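You operate a simulated robot arm through the tools that you are given. There is no shell and no other tool. Be economical: measure what you need, move in short steps, check, and stop when the job is done.

The job below is to be done with a simulated robot arm. You get a single attempt, and the scene is never put back.

## Task
Measure jar D5's sugar: READY bay from 21 Bx up, else REDO.
Fine: a drop by the dip rod, rinse it in the blue cup and put it back, shut the flap, green key.

Only the result counts: the job must be done as asked and must still hold three seconds after the hand-in. Knocking over, shifting, dropping, spilling or breaking anything else fails it.

## Robot
A 6-joint arm with a two-finger parallel gripper, fixed in place. Base frame: the origin is at the foot of the arm, x ahead of it, y to its left, z up; the work surface is at about z = 0.9. Readings come in m, degrees, newtons and seconds.
With the tool pointing down near the work surface it reaches from about 0.24 to 0.66 m from the base axis. Its first joint turns from -66.0 to 66.0 degrees. Payload 2.9 kg.
The TCP is the grasp point between the finger pads, 0.03 m short of the fingertips. In the tool frame z runs along the fingers and y along their closing line. Largest opening 0.11 m; finger width 0.02, thickness 0.01; the body of the gripper, 0.048 by 0.112 m, starts 0.055 m behind the TCP.
Orientation is told as [roll, pitch, yaw] about the base's x, y, z axes, in that order, counted from this pose: with the fingers straight down and closing along the base's y, the tool's x points along the base's -x, its y along +y and its z along -z.

## Interface
- The arm moves only by the tool move_arm. Its argument "motion" is a list of rows, each a list of 7 numbers: the finger opening in cm, from 0 to 11, then the shift along the tool's x, y, z in cm, then the turn, a rotation vector about the tool's x, y, z in degrees. In form: [[jaw, tx, ty, tz, rx, ry, rz], ...]. A call has 1 to 8 rows; each row is the pose to reach, as a shift and turn from the pose commanded when the call began, along the tool's axes at that moment. A row lasts 0.2 s, in which the tool goes at most 0.05 m and 8.6 degrees; a call with a longer step from one row to the next is refused whole, and so is a gripper value outside its range. A pose out of reach is approached as far as the arm can. The call stops where the force on the tool passes 40 N (or 10 N more than at its start, if that is more) or the arm is blocked; 0.2 s more then pass. The fingers move at their own pace (about 0.108 m/s each) and stop on an object; they squeeze with about 30 N. The grip force told is the motor's: it shows also when the fingers shut on nothing. Time passes only in rows, and 0.2 s behind the last, so rows that repeat a pose let the fingers close. It gives the time, the measured TCP pose, the force on the tool (base axes), the opening and the grip force at its end, in the units of the frame above (readings bear some noise), with the torque about the TCP (base axes, N m) and any sound that the robot's microphone picked up.
- Cameras (640 x 400 px; columns grow to the right, rows downward): "scene" is fixed at [0.0883, 0.4375, 1.402]; the picture's right is [-0.68, -0.74, 0.00], its down [-0.31, 0.28, -0.91] and it looks along [0.67, -0.62, -0.41] (base axes); focal length 262 px, centre (320, 200). "wrist" rides on the gripper at [0.072, 0.017, -0.103] in the tool frame; the picture's right is [-0.23, 0.97, 0.00], its down [-0.76, -0.18, -0.62] and it looks along [-0.61, -0.14, 0.78] (tool axes); focal length 222 px, centre (320, 200). There is no depth. A picture from a camera that has moved, and an enlarged one, comes with that camera's place and axes in the base frame and with its lens.
- capture(camera): a new picture of that camera. The clock stands still meanwhile.
- enlarge(camera, box): a new picture of the part [left, top, right, bottom] of that camera's present view, enlarged. The clock stands still meanwhile.
- job_done(): hands the job in; it is judged then, once.

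Work in short steps. Places have to be worked out from the pictures, the camera data and where the tool is seen: move nearer, look again, correct. Check each grasp and each placing, and mend what went wrong. You have 120 turns and 64 pictures in all, those below and enlarged ones among them. Open the gripper and draw the arm clear of the work before you hand the job in, unless the task says otherwise; then end with one line.

The tools are called after "Call:" as a command line: name --pt "numbers of a row" for each row, then --argument value for the rest, lists and objects as JSON in quotes. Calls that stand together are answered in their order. move_arm: Moves the arm, as the interface text tells. Its arguments: {"type":"object","properties":{"motion":{"type":"array","items":{"type":"array","items":{"type":"number"}}}},"required":["motion"]} The other tools are called the same way: capture (camera) takes a picture; enlarge (camera, box) takes an enlarged picture of a part of a camera's view; job_done () hands the job in.

At the start:

```text
time_s: 0.0
position: [0.2842, 0.1398, 1.3212]
tool_rot: [0.1, -0.2, 0.1]
force: [-0.1, -0.4, -0.1]
wrist_torque: [-0.02, 0.0, 0.0]
grip_width: 0.11
grasp_force: 0.1
```

scene: 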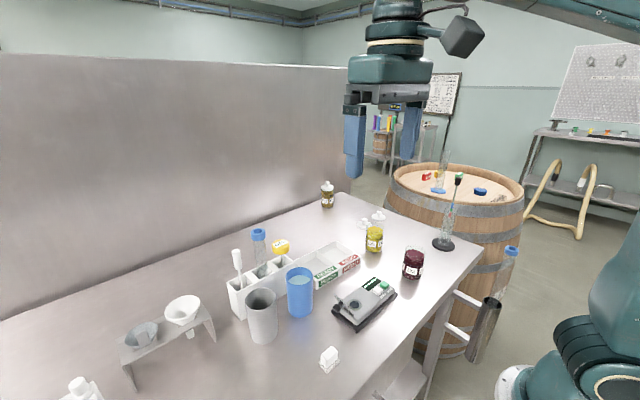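
wrist: 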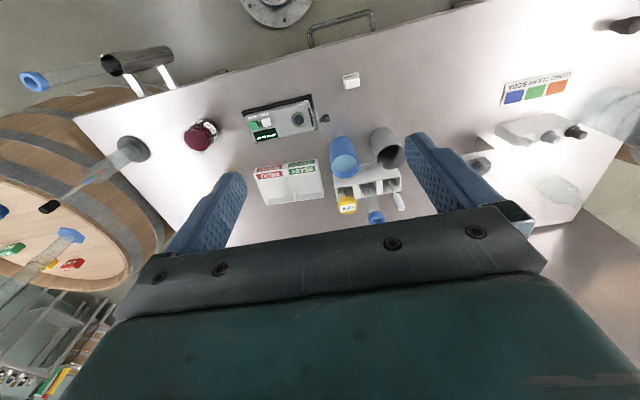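

I start by enlarging the key regions of the scene to identify jars, the refractometer and the rod.

Call:
enlarge --camera "scene" --box '[300, 170, 460, 290]'

Call:
enlarge --camera "scene" --box '[210, 220, 410, 370]'

Call:
enlarge --camera "wrist" --box '[170, 60, 420, 230]'

```text
3.33 times, centred on (380, 230) of scene
camera zoom: at [0.0883, 0.4375, 1.402], right [-0.68, -0.74, 0.0], down [-0.31, 0.28, -0.91], along [0.67, -0.62, -0.41], focal length 874 px, centre (120, 100)
```

zoom: 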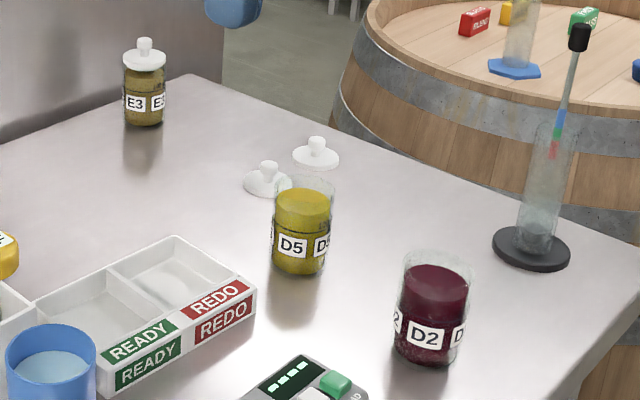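

```text
2.67 times, centred on (310, 295) of scene
camera zoom: at [0.0883, 0.4375, 1.402], right [-0.68, -0.74, 0.0], down [-0.31, 0.28, -0.91], along [0.67, -0.62, -0.41], focal length 699 px, centre (347, -53)
```

zoom: 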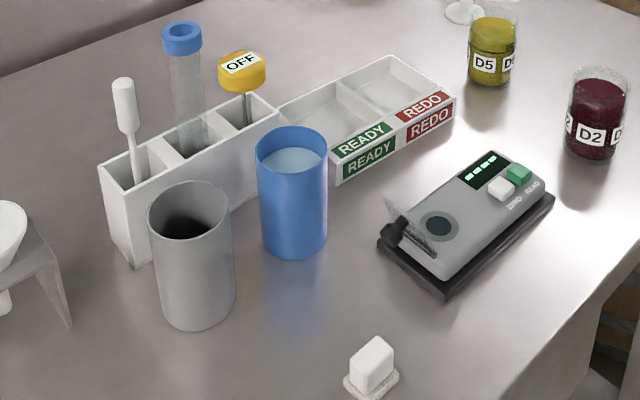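

```text
2.35 times, centred on (295, 145) of wrist
camera zoom: at [0.2104, 0.1587, 1.4245], right [0.23, 0.97, 0.0], down [0.76, -0.18, 0.62], along [0.61, -0.14, -0.78], focal length 523 px, centre (379, 329)
```

zoom: 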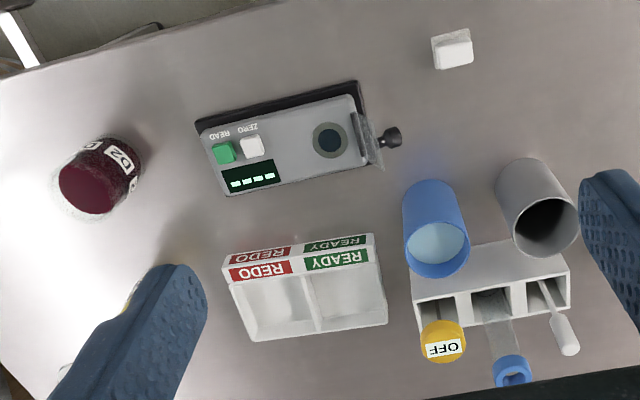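

The dip rod looks like the white-handled rod in the rack at about (0.55, 0.25), handle top z≈1.07. Refractometer well is at about (0.362, 0.077, 0.94), jar D5 at about (0.50, -0.19). I move nearer to look at the rack.

Call:
move_arm --pt "11 -1.6 1.5 3 0 0 0" --pt "11 -3.3 3 6 0 0 0" --pt "11 -5 4.5 9 0 0 0" --pt "11 -6.6 6 12 0 0 0"

Call:
capture --camera "wrist"

```text
time_s: 1.0
position: [0.3507, 0.1999, 1.2011]
tool_rot: [0.0, -0.1, 0.0]
force: [0.0, 0.6, 0.1]
wrist_torque: [-0.03, 0.02, -0.01]
grip_width: 0.1102
grasp_force: 0.1
```

```text
58 pictures are left
camera wrist: at [0.2769, 0.2191, 1.3033], right [0.23, 0.97, 0.0], down [0.76, -0.18, 0.62], along [0.61, -0.14, -0.78], focal length 222 px, centre (320, 200)
```

wrist: 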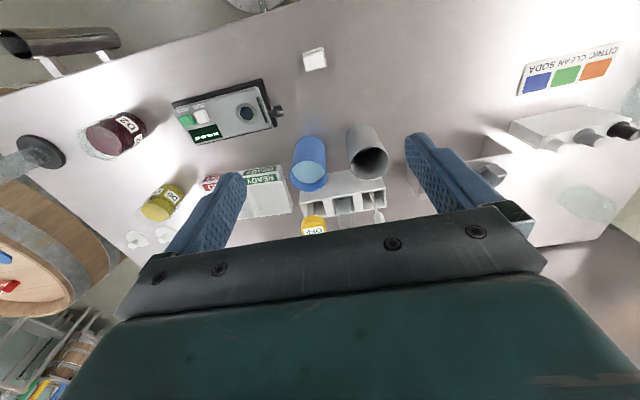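

The gripper hides the rack from here, so I take an enlarged scene view of the rack and of the refractometer flap.

Call:
enlarge --camera "scene" --box '[220, 220, 300, 320]'

Call:
enlarge --camera "scene" --box '[325, 265, 405, 335]'

Call:
enlarge --camera "wrist" --box '[160, 60, 400, 240]'

```text
4.00 times, centred on (260, 270) of scene
camera zoom: at [0.0883, 0.4375, 1.402], right [-0.68, -0.74, 0.0], down [-0.31, 0.28, -0.91], along [0.67, -0.62, -0.41], focal length 1049 px, centre (560, -80)
```

zoom: 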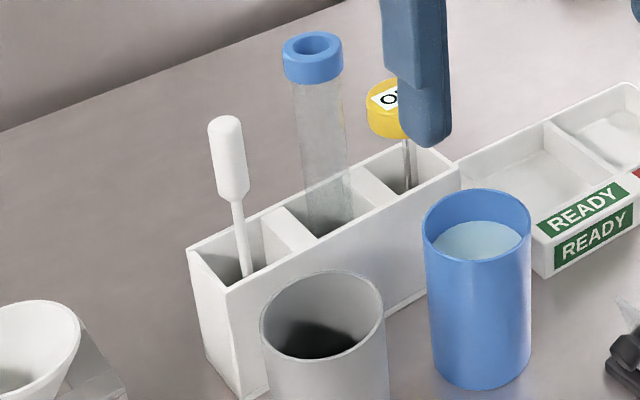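

```text
5.71 times, centred on (365, 300) of scene
camera zoom: at [0.0883, 0.4375, 1.402], right [-0.68, -0.74, 0.0], down [-0.31, 0.28, -0.91], along [0.67, -0.62, -0.41], focal length 1499 px, centre (63, -371)
```

zoom: 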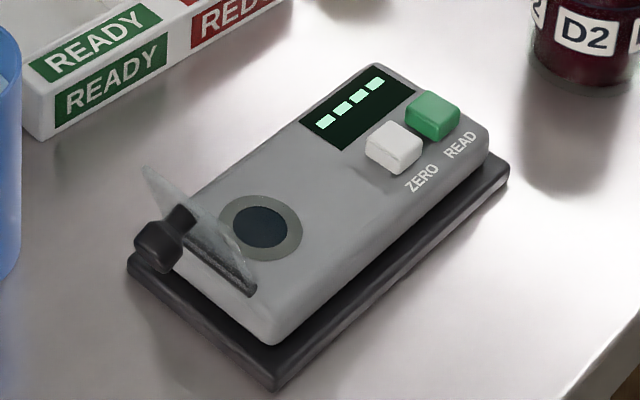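

```text
2.22 times, centred on (280, 150) of wrist
camera zoom: at [0.2769, 0.2191, 1.3033], right [0.23, 0.97, 0.0], down [0.76, -0.18, 0.62], along [0.61, -0.14, -0.78], focal length 494 px, centre (409, 311)
```

zoom: 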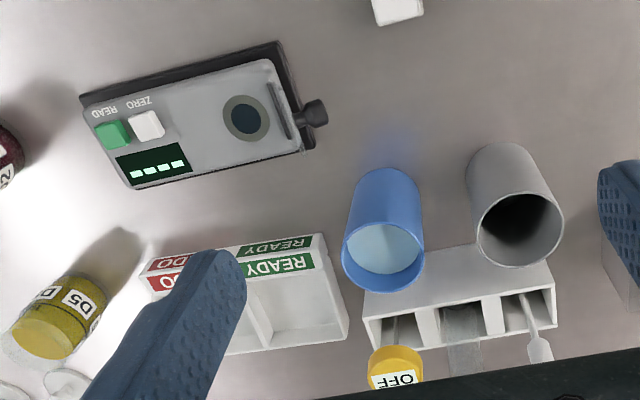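

The rod handle is about 2 cm thick, spanning z≈1.025–1.075 near (0.548, 0.256). I move over it while turning the gripper to yaw −90 so the fingers close along x, clear of the neighbouring tube.

Call:
move_arm --pt "9 -2.5 0.7 0 0 0 8.5" --pt "8 -5 1.4 0 0 0 17" --pt "7 -7.5 2.1 0 0 0 25.5" --pt "6 -10 2.8 0 0 0 34" --pt "5 -12.5 3.5 0 0 0 42.5" --pt "5 -15 4.2 0 0 0 51" --pt "5 -17.5 4.9 0 0 0 59.5" --pt "5 -19.5 5.6 0 0 0 68"

Call:
move_arm --pt "5 0 0 0 0 0 8" --pt "5 0 0 0 0 0 16" --pt "5 0 0 0 0 0 22"

Call:
capture --camera "wrist"

Call:
capture --camera "scene"

```text
time_s: 2.8
position: [0.5373, 0.2506, 1.1953]
tool_rot: [-0.2, 0.0, -68.1]
force: [-0.3, -0.5, 0.1]
wrist_torque: [0.01, 0.0, 0.02]
grip_width: 0.0501
grasp_force: 0.1
out of reach, approached as far as the arm can: row 8
```

```text
time_s: 3.6
position: [0.5361, 0.252, 1.1956]
tool_rot: [0.1, 0.1, -90.0]
force: [-1.7, 0.1, -0.7]
wrist_torque: [0.01, 0.0, 0.0]
grip_width: 0.0505
grasp_force: 0.1
```

```text
54 pictures are left
camera wrist: at [0.5517, 0.3252, 1.2994], right [0.97, -0.23, 0.0], down [-0.18, -0.76, 0.62], along [-0.14, -0.61, -0.78], focal length 222 px, centre (320, 200)
```

wrist: 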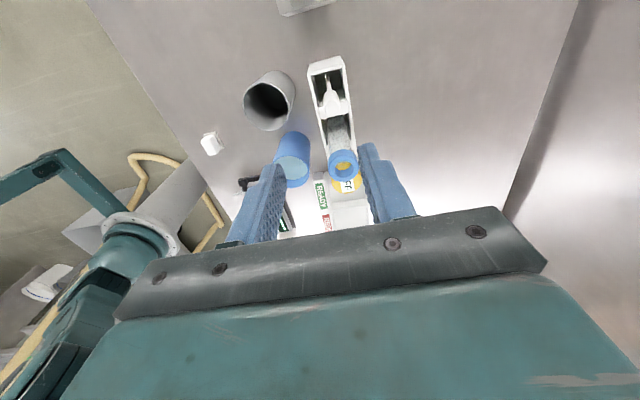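

```text
53 pictures are left
```

scene: 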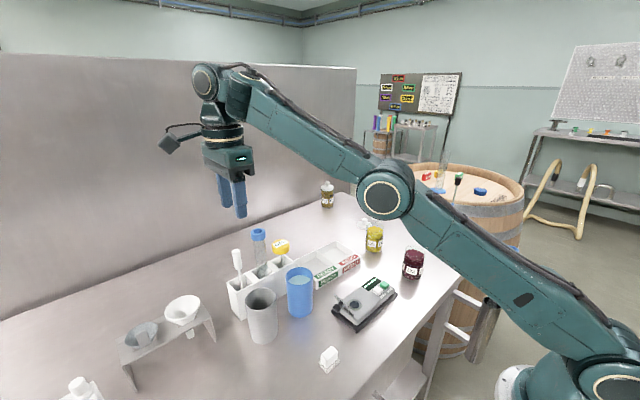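

Reach is limited at this height, so x should come right further down. I zoom the wrist view on the rod for a refined location.

Call:
enlarge --camera "wrist" --box '[270, 40, 390, 200]'

Call:
enlarge --camera "scene" --box '[200, 190, 320, 320]'

```text
2.50 times, centred on (330, 120) of wrist
camera zoom: at [0.5517, 0.3252, 1.2994], right [0.97, -0.23, 0.0], down [-0.18, -0.76, 0.62], along [-0.14, -0.61, -0.78], focal length 555 px, centre (295, 400)
```

zoom: 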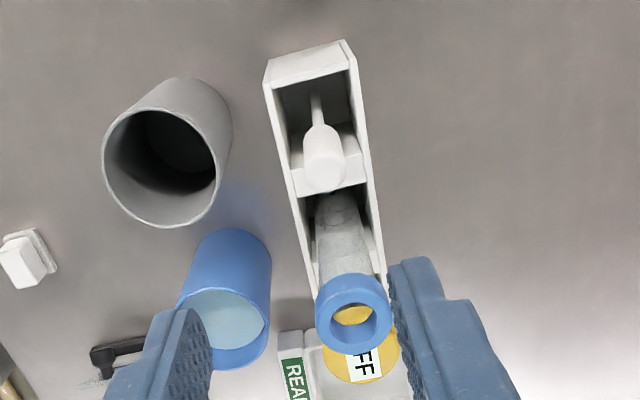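

```text
3.08 times, centred on (260, 255) of scene
camera zoom: at [0.0883, 0.4375, 1.402], right [-0.68, -0.74, 0.0], down [-0.31, 0.28, -0.91], along [0.67, -0.62, -0.41], focal length 807 px, centre (505, 31)
```

zoom: 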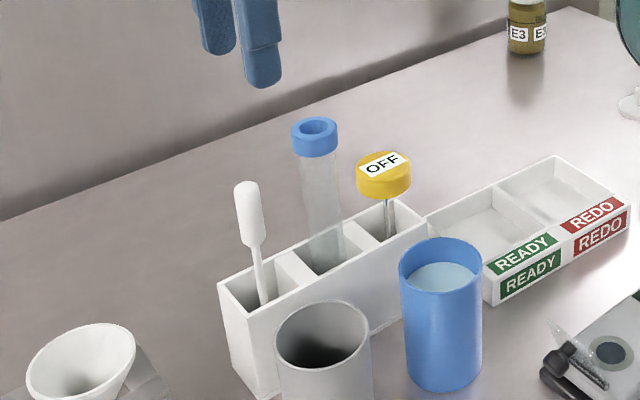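

The handle top triangulates to (0.549, 0.255, 1.073) at the middle of the slot, so the rod stands vertically. I descend to z≈1.10 and correct x, y.

Call:
move_arm --pt "5 0.1 0.3 3 0 0 0" --pt "5 0.2 0.7 6 0 0 0" --pt "5 0.3 1.2 9.5 0 0 0"

Call:
enlarge --camera "wrist" --box '[240, 80, 400, 220]'

Call:
enlarge --camera "scene" --box '[200, 190, 320, 320]'

```text
time_s: 4.4
position: [0.549, 0.2518, 1.1015]
tool_rot: [0.1, 0.1, -90.0]
force: [0.6, 0.5, -0.2]
wrist_torque: [-0.01, -0.02, 0.01]
grip_width: 0.0501
grasp_force: 0.0
```

```text
2.86 times, centred on (320, 150) of wrist
camera zoom: at [0.5638, 0.3265, 1.2046], right [0.97, -0.23, 0.0], down [-0.18, -0.76, 0.62], along [-0.14, -0.61, -0.78], focal length 635 px, centre (320, 343)
```

zoom: 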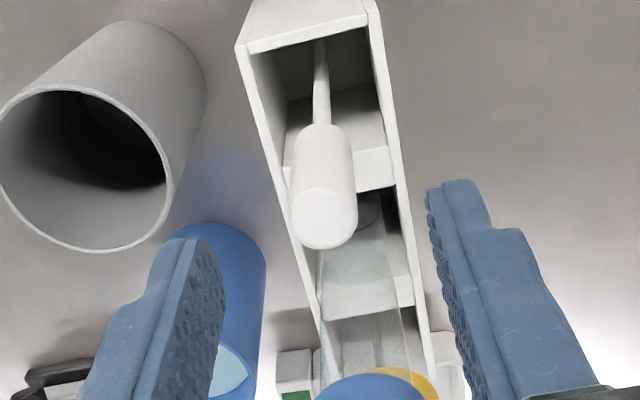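

```text
3.08 times, centred on (260, 255) of scene
camera zoom: at [0.0883, 0.4375, 1.402], right [-0.68, -0.74, 0.0], down [-0.31, 0.28, -0.91], along [0.67, -0.62, -0.41], focal length 807 px, centre (505, 31)
```

zoom: 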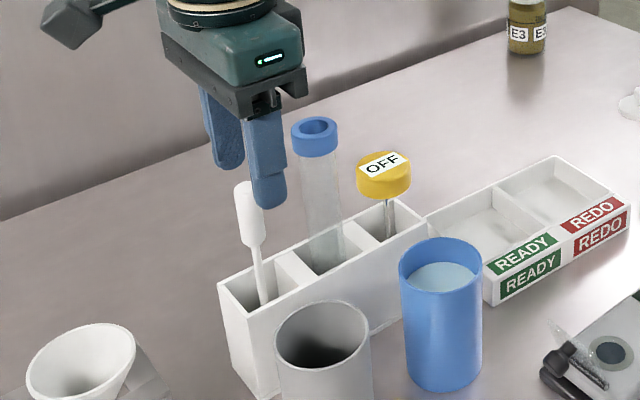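

Handle is centred between the fingers in x, y off by about 0.6 cm. I go down to z≈1.052 and close.

Call:
move_arm --pt "5 0.6 0.05 2 0 0 0" --pt "5 0.6 0.05 4.9 0 0 0" --pt "1 0.6 0.05 4.9 0 0 0" --pt "0.5 0.6 0.05 4.9 0 0 0" --pt "0.5 0.6 0.05 4.9 0 0 0"

Call:
enlarge --camera "wrist" --box '[240, 80, 400, 220]'

```text
time_s: 5.6
position: [0.5481, 0.2595, 1.0532]
tool_rot: [0.1, 0.1, -90.0]
force: [-1.0, -0.2, 0.2]
wrist_torque: [0.0, 0.0, 0.01]
grip_width: 0.0147
grasp_force: 29.9
```

```text
2.86 times, centred on (320, 150) of wrist
camera zoom: at [0.5631, 0.3335, 1.1554], right [0.97, -0.23, 0.0], down [-0.18, -0.76, 0.62], along [-0.14, -0.61, -0.78], focal length 635 px, centre (320, 343)
```

zoom: 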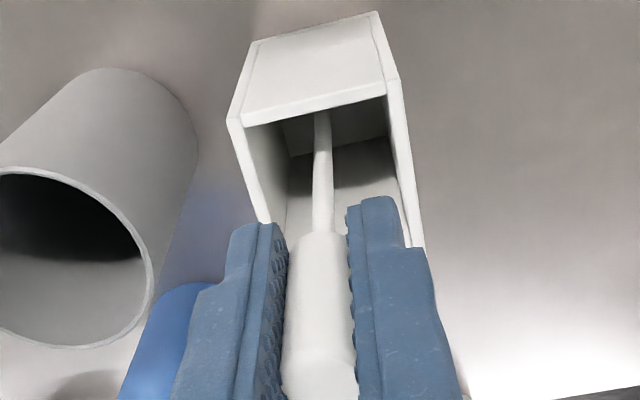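

Rod gripped (1.47 cm). I lift it straight up 11 cm and measure its length.

Call:
move_arm --pt "0.5 0 0 -2 0 0 0" --pt "0.5 0 0 -5 0 0 0" --pt "0.5 0 0 -8 0 0 0" --pt "0.5 0 0 -11 0 0 0"

Call:
capture --camera "scene"

Call:
enlarge --camera "scene" --box '[190, 180, 310, 310]'

```text
time_s: 6.6
position: [0.5481, 0.261, 1.1616]
tool_rot: [0.1, 0.0, -90.0]
force: [-0.3, -0.2, -0.2]
wrist_torque: [-0.03, 0.04, 0.01]
grip_width: 0.0148
grasp_force: 30.0
```

```text
47 pictures are left
```

scene: 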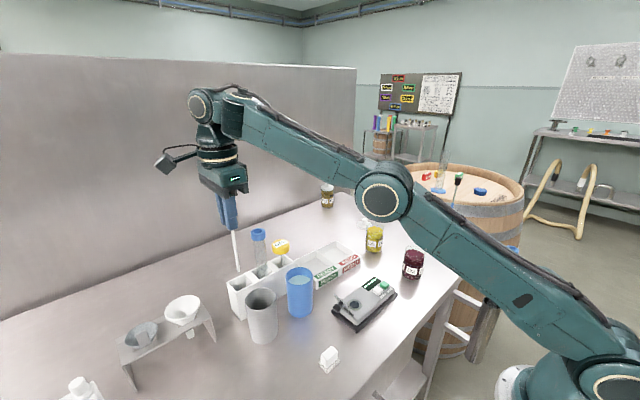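

```text
3.08 times, centred on (250, 245) of scene
camera zoom: at [0.0883, 0.4375, 1.402], right [-0.68, -0.74, 0.0], down [-0.31, 0.28, -0.91], along [0.67, -0.62, -0.41], focal length 807 px, centre (535, 62)
```

zoom: 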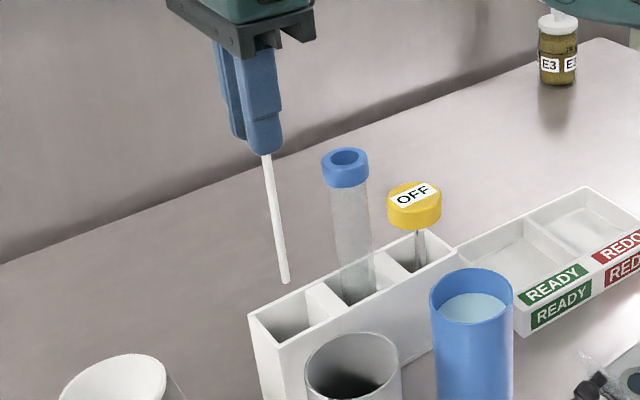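

The rod tip is at z≈1.021, so about 0.14 below the TCP; it hangs vertically. I draw back and up over the grey cup, then travel towards D5.

Call:
move_arm --pt "0.5 0 -3 -2 0 0 0" --pt "0.5 0 -6 -4 0 0 0" --pt "0.5 0 -9.8 -6 0 0 0" --pt "0.5 -4 -9.8 -6 0 0 0" --pt "0.5 -8 -9.8 -6 0 0 0" --pt "0.5 -12 -9.8 -6 0 0 0" --pt "0.5 -16 -9.8 -6 0 0 0" --pt "0.5 -20 -9.8 -6 0 0 0"

Call:
move_arm --pt "0.5 -4 1 0 0 0 0" --pt "0.5 -8 2 0 0 0 0" --pt "0.5 -12 3 0 0 0 0" --pt "0.5 -14 3 0 0 0 0"

Call:
capture --camera "wrist"

```text
time_s: 8.4
position: [0.4505, 0.0612, 1.2242]
tool_rot: [0.1, 0.2, -90.0]
force: [0.7, 0.5, 0.4]
wrist_torque: [0.03, -0.05, 0.01]
grip_width: 0.0149
grasp_force: 30.0
```

```text
time_s: 9.4
position: [0.4785, -0.0788, 1.2224]
tool_rot: [0.0, 0.2, -90.0]
force: [0.6, -0.5, -1.4]
wrist_torque: [-0.01, 0.0, -0.02]
grip_width: 0.0149
grasp_force: 29.9
```

```text
45 pictures are left
camera wrist: at [0.4947, -0.0058, 1.3244], right [0.97, -0.23, 0.0], down [-0.18, -0.76, 0.62], along [-0.14, -0.61, -0.78], focal length 222 px, centre (320, 200)
```

wrist: 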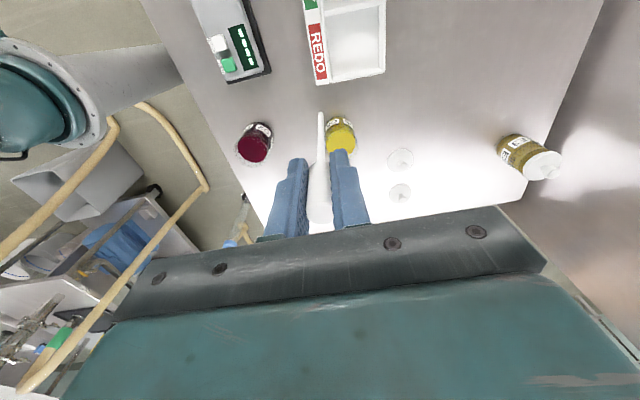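

Call:
enlarge --camera "wrist" --box '[280, 90, 400, 190]'

Call:
enlarge --camera "scene" --box '[340, 200, 440, 280]'

```text
4.00 times, centred on (340, 140) of wrist
camera zoom: at [0.4947, -0.0058, 1.3244], right [0.97, -0.23, 0.0], down [-0.18, -0.76, 0.62], along [-0.14, -0.61, -0.78], focal length 888 px, centre (240, 440)
```

zoom: 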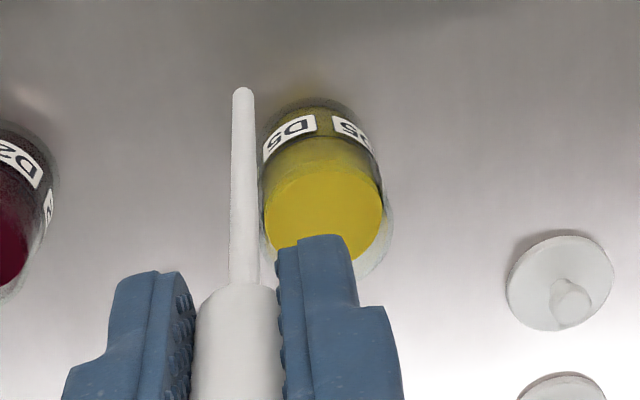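

```text
5.00 times, centred on (390, 240) of scene
camera zoom: at [0.0883, 0.4374, 1.402], right [-0.68, -0.74, 0.0], down [-0.31, 0.28, -0.91], along [0.67, -0.62, -0.41], focal length 1311 px, centre (-30, 0)
```

zoom: 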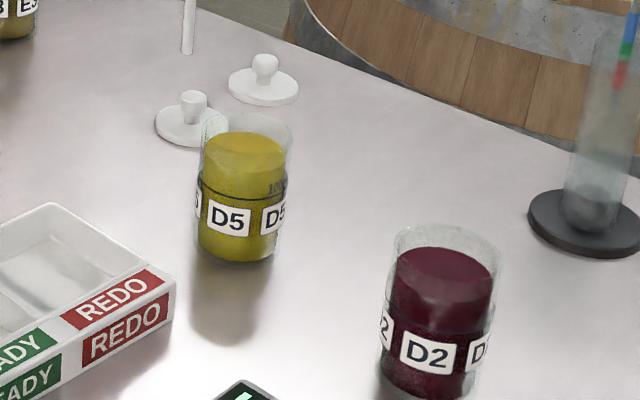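

D5's liquid surface is near (0.494, −0.175, ~0.97) and the rod tip is aligned with the TCP axis. I go to hover over the jar with the tip about 2–3 cm above its rim and check.

Call:
move_arm --pt "0.5 -4 0.6 0 0 0 0" --pt "0.5 -8 1.2 0 0 0 0" --pt "0.5 -9.7 1.55 1 0 0 0" --pt "0.5 -9.7 1.55 4 0 0 0" --pt "0.5 -9.7 1.55 6 0 0 0"

Call:
enlarge --camera "wrist" --box '[260, 80, 380, 180]'

Call:
enlarge --camera "scene" --box '[340, 190, 440, 270]'

```text
time_s: 10.6
position: [0.4957, -0.1767, 1.1601]
tool_rot: [0.0, 0.1, -90.1]
force: [1.4, 0.0, -0.1]
wrist_torque: [-0.03, 0.0, 0.0]
grip_width: 0.0146
grasp_force: 30.6
```

```text
4.00 times, centred on (320, 130) of wrist
camera zoom: at [0.5116, -0.1031, 1.2638], right [0.97, -0.23, 0.0], down [-0.18, -0.76, 0.62], along [-0.14, -0.61, -0.78], focal length 888 px, centre (320, 480)
```

zoom: 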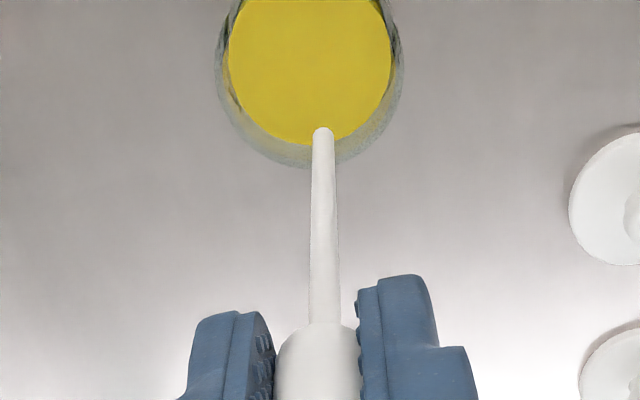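

```text
5.00 times, centred on (390, 230) of scene
camera zoom: at [0.0883, 0.4375, 1.402], right [-0.68, -0.74, 0.0], down [-0.31, 0.28, -0.91], along [0.67, -0.62, -0.41], focal length 1311 px, centre (-30, 50)
```

zoom: 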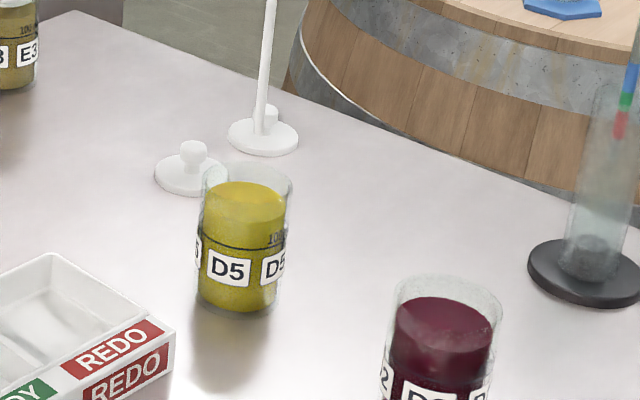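

The tip is within about 5 mm of the jar centre; I shift +0.4 cm in y and dip down.

Call:
move_arm --pt "0.5 0.4 0 1 0 0 0" --pt "0.5 0.4 0 3 0 0 0" --pt "0.5 0.4 0 5 0 0 0" --pt "0.5 0.4 0 6.3 0 0 0"

Call:
enlarge --camera "scene" --box '[340, 190, 440, 270]'

```text
time_s: 11.6
position: [0.4958, -0.1732, 1.0988]
tool_rot: [0.1, 0.1, -90.0]
force: [0.8, -1.0, 0.1]
wrist_torque: [-0.01, 0.0, 0.01]
grip_width: 0.015
grasp_force: 30.2
```

```text
5.00 times, centred on (390, 230) of scene
camera zoom: at [0.0883, 0.4375, 1.402], right [-0.68, -0.74, 0.0], down [-0.31, 0.28, -0.91], along [0.67, -0.62, -0.41], focal length 1311 px, centre (-30, 50)
```

zoom: 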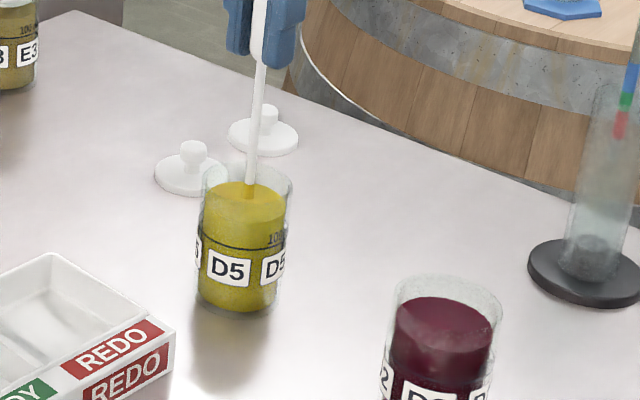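

The tip is at or barely under the surface; I go 1.5 cm deeper to be sure, then check.

Call:
move_arm --pt "0.5 0 0 1 0 0 0" --pt "0.5 0 0 1.7 0 0 0" --pt "0.5 0 0 1.7 0 0 0"

Call:
enlarge --camera "scene" --box '[360, 210, 400, 260]'

```text
time_s: 12.4
position: [0.4968, -0.1732, 1.0825]
tool_rot: [-0.1, 0.1, -90.0]
force: [-0.6, 0.2, 0.3]
wrist_torque: [0.0, 0.01, 0.02]
grip_width: 0.0149
grasp_force: 29.9
```

```text
8.00 times, centred on (380, 235) of scene
camera zoom: at [0.0883, 0.4375, 1.402], right [-0.68, -0.74, 0.0], down [-0.31, 0.28, -0.91], along [0.67, -0.62, -0.41], focal length 2098 px, centre (-160, -80)
```

zoom: 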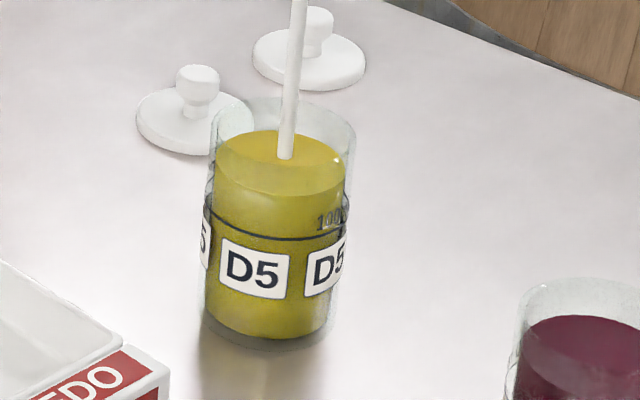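

The rod clearly enters the liquid at the centre of the surface. I lift out and look at the tip.

Call:
move_arm --pt "0.5 0 0 -1.5 0 0 0" --pt "0.5 0 0 -3 0 0 0" --pt "0.5 0 0 -5 0 0 0" --pt "0.5 0 0 -8 0 0 0" --pt "0.5 0 0 -11 0 0 0"

Call:
enlarge --camera "wrist" --box '[260, 80, 380, 180]'

```text
time_s: 13.6
position: [0.4951, -0.1713, 1.192]
tool_rot: [0.0, 0.0, -90.0]
force: [-0.3, -1.0, 0.3]
wrist_torque: [0.0, -0.01, 0.01]
grip_width: 0.0147
grasp_force: 29.8
```

```text
4.00 times, centred on (320, 130) of wrist
camera zoom: at [0.5109, -0.0971, 1.2952], right [0.97, -0.23, 0.0], down [-0.18, -0.76, 0.62], along [-0.14, -0.61, -0.78], focal length 888 px, centre (320, 480)
```

zoom: 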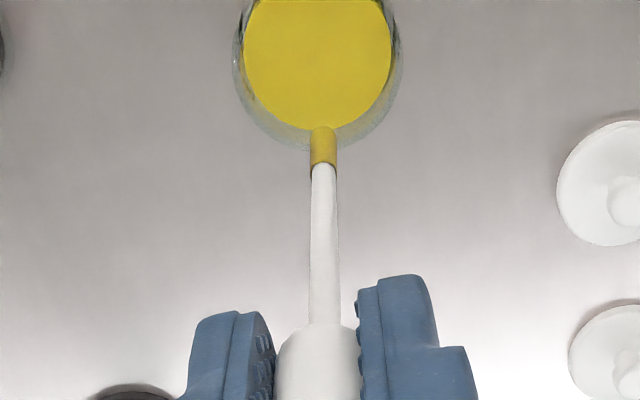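

The tip is coated with D5 liquid. I carry it to a hover above the well at (0.362, 0.078).

Call:
move_arm --pt "0.5 4 -2.1 0 0 0 0" --pt "0.5 8 -4.2 0 0 0 0" --pt "0.5 12 -6.4 0 0 0 0" --pt "0.5 16 -8.5 0 0 0 0" --pt "0.5 20 -10.6 0 0 0 0" --pt "0.5 24 -12.8 1 0 0 0" --pt "0.5 24.9 -13.3 4 0 0 0" --pt "0.5 24.9 -13.3 7 0 0 0"

Call:
enlarge --camera "wrist" --box '[250, 60, 390, 180]'

Call:
enlarge --camera "scene" --box '[325, 255, 405, 335]'

```text
time_s: 15.4
position: [0.3648, 0.0772, 1.12]
tool_rot: [0.1, 0.1, -90.0]
force: [-0.8, -0.1, -0.4]
wrist_torque: [0.04, -0.02, 0.02]
grip_width: 0.0148
grasp_force: 29.7
```

```text
3.33 times, centred on (320, 120) of wrist
camera zoom: at [0.3796, 0.1504, 1.2246], right [0.97, -0.23, 0.0], down [-0.18, -0.76, 0.62], along [-0.14, -0.61, -0.78], focal length 740 px, centre (320, 467)
```

zoom: 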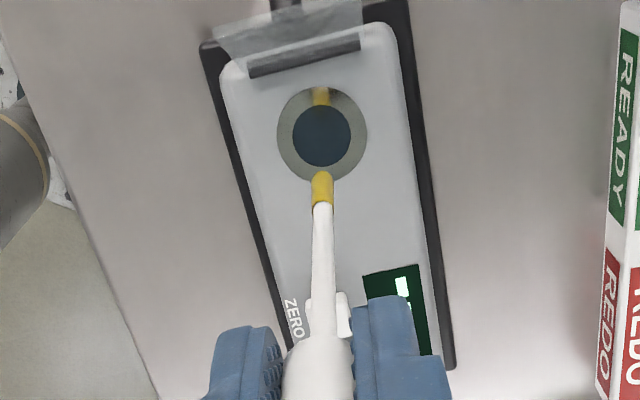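

```text
5.00 times, centred on (365, 295) of scene
camera zoom: at [0.0883, 0.4375, 1.402], right [-0.68, -0.74, 0.0], down [-0.31, 0.28, -0.91], along [0.67, -0.62, -0.41], focal length 1311 px, centre (95, -275)
```

zoom: 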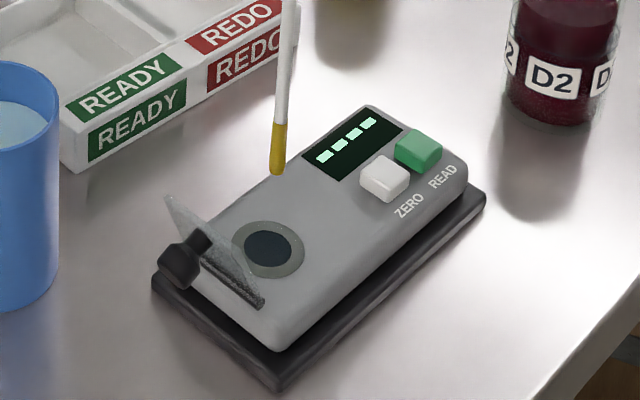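

The tip lies straight above the well centre (reflection confirms), with about 4 cm to go. I lower 3 cm and look again.

Call:
move_arm --pt "0.5 0 -0.1 1.5 0 0 0" --pt "0.5 0 -0.1 3.1 0 0 0"

Call:
enlarge --camera "wrist" --box '[290, 80, 350, 140]'

Call:
enlarge --camera "scene" --box '[335, 265, 385, 325]'

```text
time_s: 16.0
position: [0.3621, 0.0766, 1.091]
tool_rot: [0.1, 0.1, -90.0]
force: [-0.2, 0.2, -0.4]
wrist_torque: [-0.01, 0.0, 0.02]
grip_width: 0.0151
grasp_force: 30.1
```

```text
6.67 times, centred on (320, 110) of wrist
camera zoom: at [0.3773, 0.1507, 1.1937], right [0.97, -0.23, 0.0], down [-0.18, -0.76, 0.62], along [-0.14, -0.61, -0.78], focal length 1481 px, centre (320, 800)
```

zoom: 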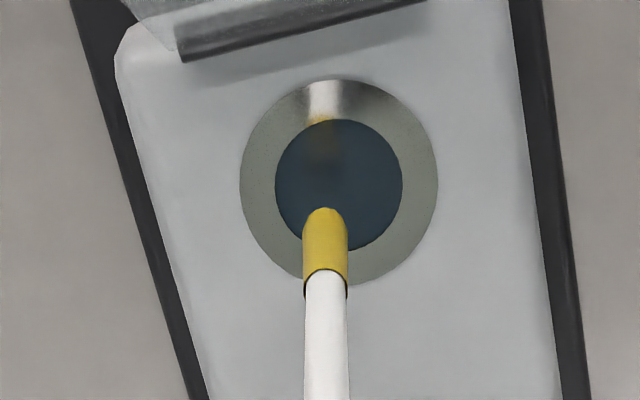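

```text
6.67 times, centred on (360, 295) of scene
camera zoom: at [0.0883, 0.4375, 1.402], right [-0.68, -0.74, 0.0], down [-0.31, 0.28, -0.91], along [0.67, -0.62, -0.41], focal length 1748 px, centre (53, -433)
```

zoom: 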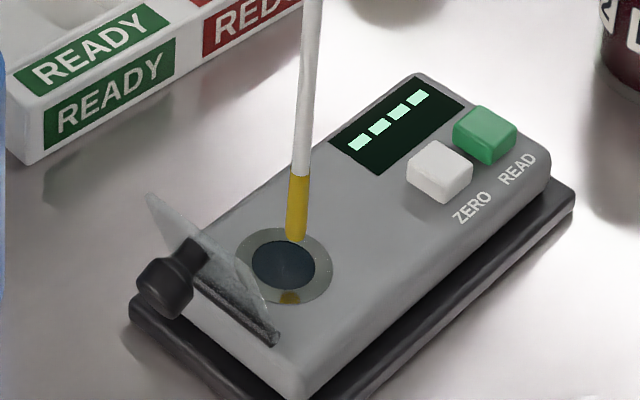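

The tip is about 9 mm above the glass and 3 mm short in x. I correct x and go down in small steps.

Call:
move_arm --pt "0.5 0 0.3 0.3 0 0 0" --pt "0.5 0 0.3 0.7 0 0 0" --pt "0.5 0 0.3 0.7 0 0 0"

Call:
enlarge --camera "scene" --box '[335, 265, 385, 325]'

```text
time_s: 16.8
position: [0.3653, 0.0773, 1.0844]
tool_rot: [0.1, 0.1, -90.0]
force: [0.1, 0.0, -0.8]
wrist_torque: [0.01, -0.01, -0.01]
grip_width: 0.015
grasp_force: 29.6
```

```text
6.67 times, centred on (360, 295) of scene
camera zoom: at [0.0883, 0.4375, 1.402], right [-0.68, -0.74, 0.0], down [-0.31, 0.28, -0.91], along [0.67, -0.62, -0.41], focal length 1748 px, centre (53, -433)
```

zoom: 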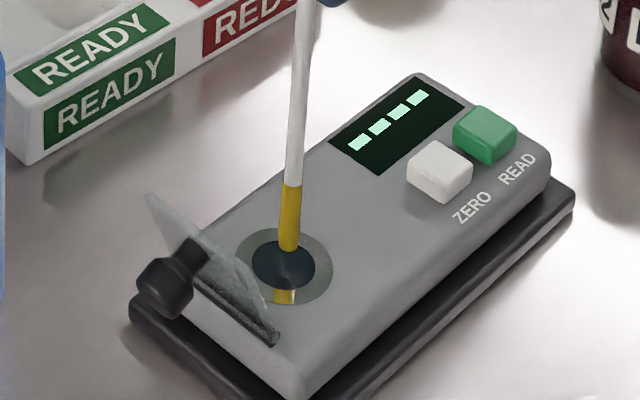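

Still about 4–5 mm above. I go on in small steps, watching the force.

Call:
move_arm --pt "0.5 0 0 0.2 0 0 0" --pt "0.5 0 0 0.4 0 0 0" --pt "0.5 0 0 0.4 0 0 0"

Call:
enlarge --camera "scene" --box '[335, 265, 385, 325]'

```text
time_s: 17.6
position: [0.3646, 0.0765, 1.0802]
tool_rot: [0.1, 0.1, -90.0]
force: [-0.3, -0.3, -0.7]
wrist_torque: [0.03, -0.04, 0.0]
grip_width: 0.0147
grasp_force: 30.0
```

```text
6.67 times, centred on (360, 295) of scene
camera zoom: at [0.0883, 0.4375, 1.402], right [-0.68, -0.74, 0.0], down [-0.31, 0.28, -0.91], along [0.67, -0.62, -0.41], focal length 1748 px, centre (53, -433)
```

zoom: 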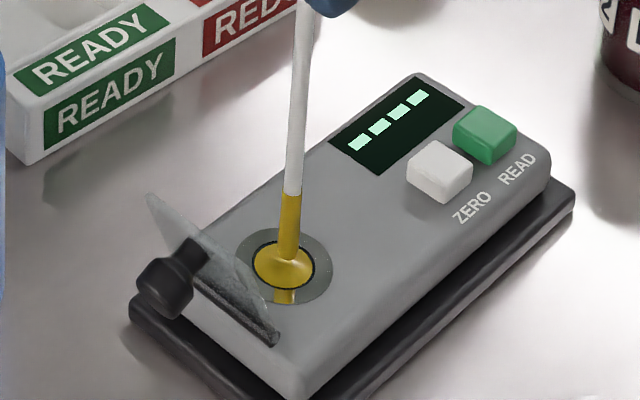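

The drop sits on the glass. I raise the rod and move over the blue cup at about (0.455, 0.160), rim z≈1.01.

Call:
move_arm --pt "0.5 0 0 -1.5 0 0 0" --pt "0.5 0 0 -5 0 0 0" --pt "0.5 0 0 -9 0 0 0" --pt "0.5 0 0 -11 0 0 0" --pt "0.5 2.8 3 -11 0 0 0" --pt "0.5 5.6 6 -11 0 0 0" --pt "0.5 8.35 9 -11 0 0 0"

Call:
enlarge --camera "wrist" --box '[240, 60, 400, 200]'

Call:
enlarge --camera "scene" --box '[260, 230, 400, 330]'

```text
time_s: 19.2
position: [0.4559, 0.1608, 1.1912]
tool_rot: [0.1, 0.1, -90.0]
force: [-0.2, -0.2, -0.1]
wrist_torque: [-0.02, -0.03, 0.01]
grip_width: 0.0153
grasp_force: 30.0
```

```text
2.86 times, centred on (320, 130) of wrist
camera zoom: at [0.4707, 0.2341, 1.2942], right [0.97, -0.23, 0.0], down [-0.18, -0.76, 0.62], along [-0.14, -0.61, -0.78], focal length 635 px, centre (320, 400)
```

zoom: 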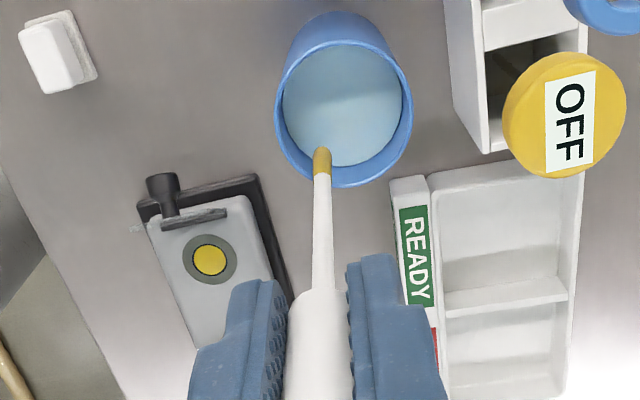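

```text
4.00 times, centred on (330, 280) of scene
camera zoom: at [0.0883, 0.4375, 1.402], right [-0.68, -0.74, 0.0], down [-0.31, 0.28, -0.91], along [0.67, -0.62, -0.41], focal length 1049 px, centre (280, -120)
```

zoom: 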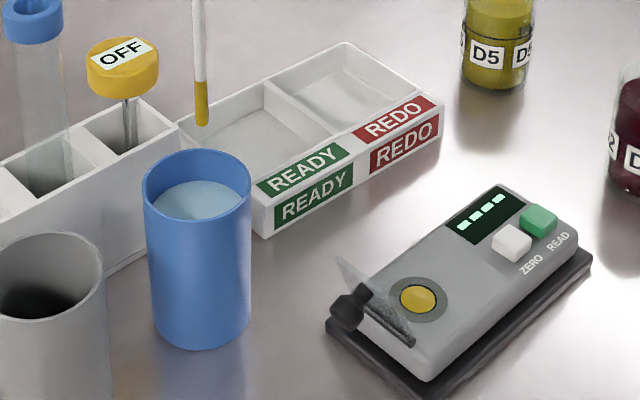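

I correct x by +0.6 cm and dip the tip into the water well past the coated length.

Call:
move_arm --pt "0.5 0 0.6 1 0 0 0" --pt "0.5 0 0.6 4 0 0 0" --pt "0.5 0 0.6 7 0 0 0" --pt "0.5 0 0.6 9 0 0 0" --pt "0.5 0 0.6 11 0 0 0" --pt "0.5 0 0.6 11 0 0 0"

Call:
enlarge --camera "scene" --box '[260, 230, 400, 330]'

```text
time_s: 20.6
position: [0.4622, 0.1607, 1.0799]
tool_rot: [0.1, 0.0, -90.0]
force: [0.3, -0.1, 0.0]
wrist_torque: [0.02, 0.02, 0.02]
grip_width: 0.0149
grasp_force: 30.0
```

```text
4.00 times, centred on (330, 280) of scene
camera zoom: at [0.0883, 0.4375, 1.402], right [-0.68, -0.74, 0.0], down [-0.31, 0.28, -0.91], along [0.67, -0.62, -0.41], focal length 1049 px, centre (280, -120)
```

zoom: 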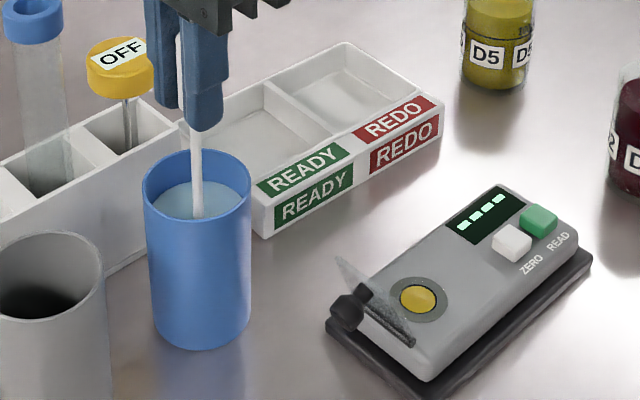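

The rod is in the water. I swish it gently up and down, then lift out and check that it is clean.

Call:
move_arm --pt "0.5 0 0 -1 0 0 0" --pt "0.5 0 0 0 0 0 0" --pt "0.5 0 0 -1 0 0 0" --pt "0.5 0 0 0 0 0 0" --pt "0.5 0 0 -3 0 0 0" --pt "0.5 0 0 -6 0 0 0" --pt "0.5 0 0 -9 0 0 0" --pt "0.5 0 0 -11.5 0 0 0"

Call:
enlarge --camera "wrist" --box '[240, 60, 400, 200]'

```text
time_s: 22.4
position: [0.4602, 0.1585, 1.1953]
tool_rot: [0.0, 0.1, -90.0]
force: [0.0, 0.0, -0.3]
wrist_torque: [0.01, -0.01, 0.02]
grip_width: 0.0151
grasp_force: 29.7
```

```text
2.86 times, centred on (320, 130) of wrist
camera zoom: at [0.4763, 0.2334, 1.2978], right [0.97, -0.23, 0.0], down [-0.18, -0.76, 0.62], along [-0.14, -0.61, -0.78], focal length 635 px, centre (320, 400)
```

zoom: 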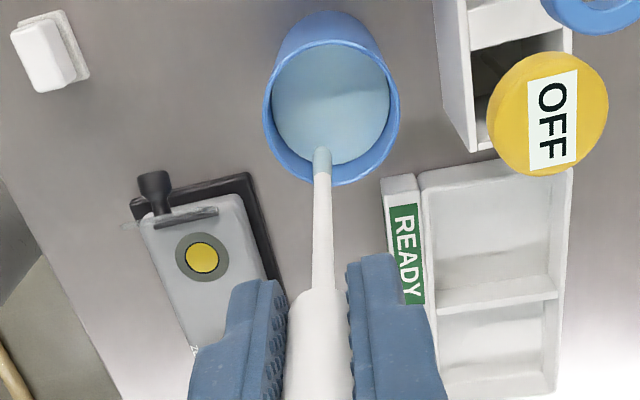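

The rod is clean. I retrace to above its slot: first +y over the grey cup, then +x.

Call:
move_arm --pt "0.5 3.5 0 0 0 0 0" --pt "0.5 7 0 0 0 0 0" --pt "0.5 10.1 0 0 0 0 0" --pt "0.5 10.1 3 1 0 0 0" --pt "0.5 10.1 6 2 0 0 0" --pt "0.5 10.1 8.7 3 0 0 0" --pt "0.5 10.1 8.7 3 0 0 0"

Call:
enlarge --camera "wrist" --box '[240, 60, 400, 200]'

Call:
enlarge --camera "scene" --box '[190, 180, 310, 310]'

```text
time_s: 24.0
position: [0.5462, 0.2607, 1.1657]
tool_rot: [0.1, 0.0, -90.0]
force: [-0.8, 0.3, -0.4]
wrist_torque: [-0.01, 0.03, 0.02]
grip_width: 0.0147
grasp_force: 30.1
```

```text
2.86 times, centred on (320, 130) of wrist
camera zoom: at [0.5623, 0.3346, 1.2682], right [0.97, -0.23, 0.0], down [-0.18, -0.76, 0.62], along [-0.14, -0.61, -0.78], focal length 635 px, centre (320, 400)
```

zoom: 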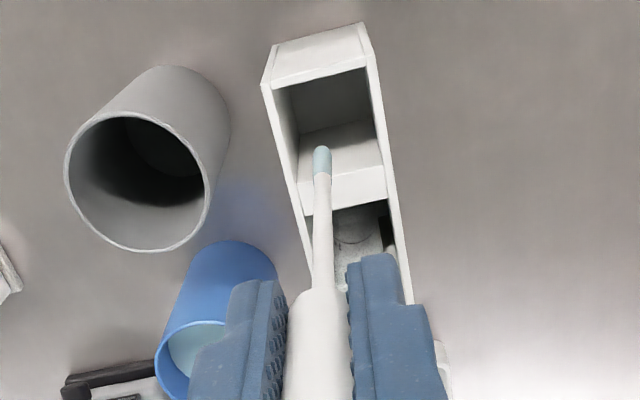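

```text
3.08 times, centred on (250, 245) of scene
camera zoom: at [0.0884, 0.4375, 1.402], right [-0.68, -0.74, 0.0], down [-0.31, 0.28, -0.91], along [0.67, -0.62, -0.41], focal length 807 px, centre (535, 62)
```

zoom: 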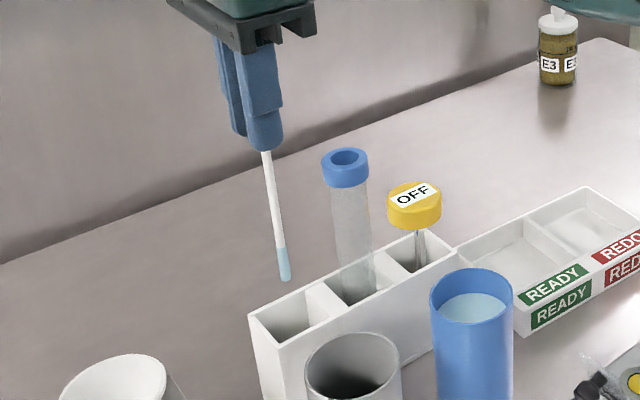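

Aligned as at pick-up. I lower the rod back to the grasp height, watching the force.

Call:
move_arm --pt "0.5 -0.1 0.15 3 0 0 0" --pt "0.5 -0.1 0.15 6 0 0 0" --pt "0.5 -0.1 0.15 8.5 0 0 0" --pt "0.5 -0.1 0.15 10 0 0 0" --pt "0.5 -0.1 0.15 11 0 0 0" --pt "0.5 -0.1 0.15 11 0 0 0"

Call:
enlarge --camera "wrist" --box '[240, 80, 400, 220]'

```text
time_s: 25.4
position: [0.549, 0.2617, 1.0546]
tool_rot: [0.1, 0.2, -89.9]
force: [0.1, -0.2, 0.8]
wrist_torque: [-0.01, -0.02, -0.02]
grip_width: 0.015
grasp_force: 29.7
```

```text
2.86 times, centred on (320, 150) of wrist
camera zoom: at [0.564, 0.336, 1.1577], right [0.97, -0.23, 0.0], down [-0.18, -0.76, 0.62], along [-0.14, -0.61, -0.78], focal length 635 px, centre (320, 343)
```

zoom: 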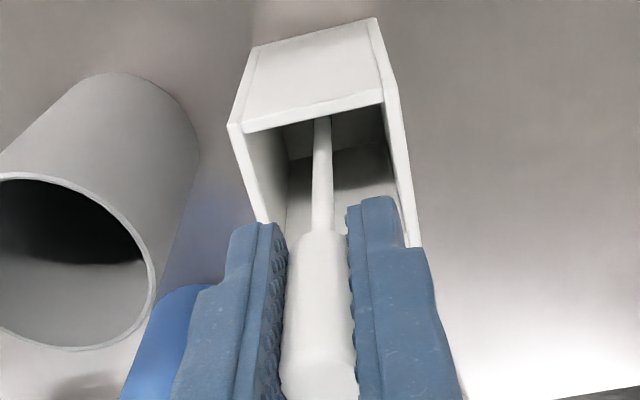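

Matches the pick-up view. I lower the last 1.5 mm and open the fingers.

Call:
move_arm --pt "0.5 -0.1 0 0.12 0 0 0" --pt "0.5 -0.1 0 0.12 0 0 0" --pt "3 -0.1 0 0.12 0 0 0" --pt "5 -0.1 0 0.12 0 0 0" --pt "5 -0.1 0 0.12 0 0 0" --pt "5 -0.1 0 -3 0 0 0" --pt "5 -0.1 0 -7 0 0 0" --pt "5 -0.1 -1 -11 0 0 0"

Call:
enlarge --camera "wrist" --box '[240, 60, 400, 200]'

Call:
enlarge --camera "scene" --box '[190, 180, 310, 310]'

```text
time_s: 27.2
position: [0.5384, 0.2597, 1.1638]
tool_rot: [0.1, 0.0, -90.0]
force: [-0.4, 0.1, -0.5]
wrist_torque: [0.05, -0.01, -0.01]
grip_width: 0.05
grasp_force: 0.1
```

```text
2.86 times, centred on (320, 130) of wrist
camera zoom: at [0.5534, 0.3331, 1.2674], right [0.97, -0.23, 0.0], down [-0.18, -0.76, 0.62], along [-0.14, -0.61, -0.78], focal length 635 px, centre (320, 400)
```

zoom: 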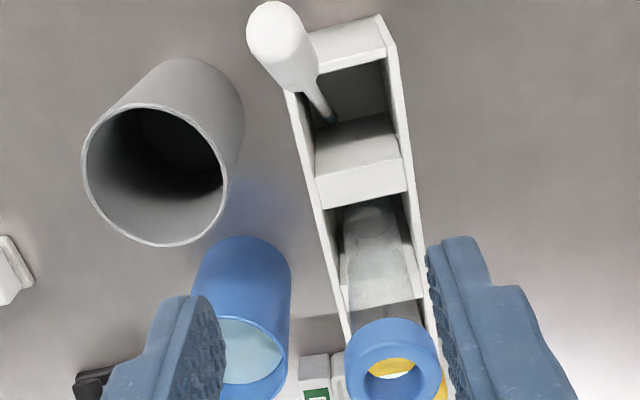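

```text
3.08 times, centred on (250, 245) of scene
camera zoom: at [0.0883, 0.4375, 1.402], right [-0.68, -0.74, 0.0], down [-0.31, 0.28, -0.91], along [0.67, -0.62, -0.41], focal length 807 px, centre (535, 62)
```

zoom: 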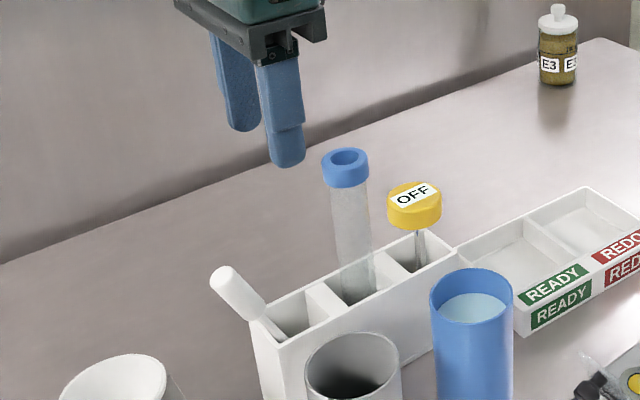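

The rod leans at about 27° inside its slot, tip down in the slot. I'll check that it stays settled. The flap is hinged at y≈0.10, leaning outward, with its knob at about (0.361, 0.137, 0.971). I close the fingers and move to the outer side of the knob.

Call:
move_arm --pt "4 -1 -4 -1 0 0 0" --pt "2 -3 -8 -1 0 0 0" --pt "0 -5 -12 -1 0 0 0" --pt "0 -7 -16 -1 0 0 0" --pt "0 -8.5 -17.7 -1 0 0 0" --pt "0 -8.5 -17.7 2 0 0 0" --pt "0 -8.5 -17.7 6 0 0 0"

Call:
capture --camera "scene"

Call:
enlarge --camera "wrist" --box '[250, 60, 390, 180]'

```text
time_s: 28.8
position: [0.3638, 0.1747, 1.1047]
tool_rot: [0.2, 0.0, -90.0]
force: [0.1, 0.6, 0.1]
wrist_torque: [-0.01, 0.03, 0.0]
grip_width: 0.0
grasp_force: 30.1
```

```text
22 pictures are left
```

scene: 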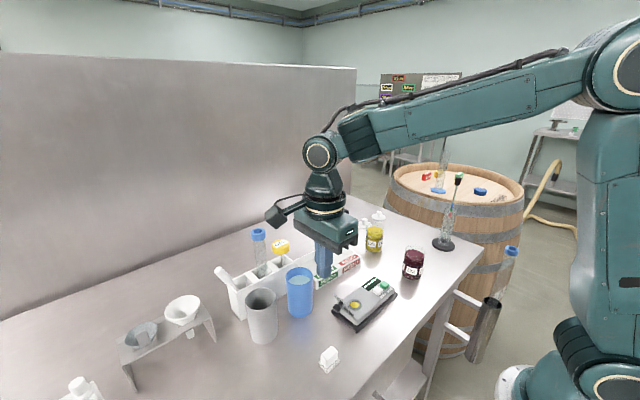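

```text
3.33 times, centred on (320, 120) of wrist
camera zoom: at [0.3785, 0.249, 1.2077], right [0.97, -0.23, 0.0], down [-0.18, -0.76, 0.62], along [-0.14, -0.61, -0.78], focal length 740 px, centre (320, 467)
```

zoom: 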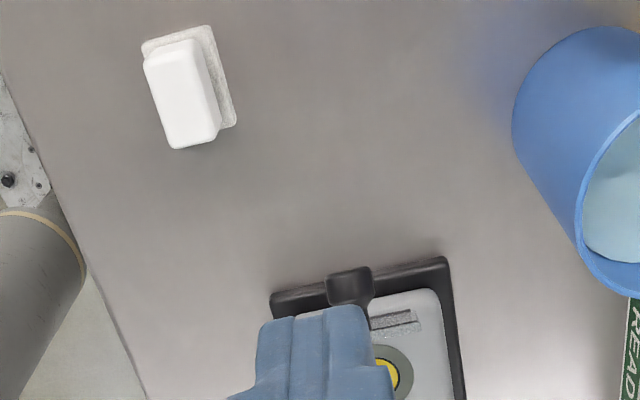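

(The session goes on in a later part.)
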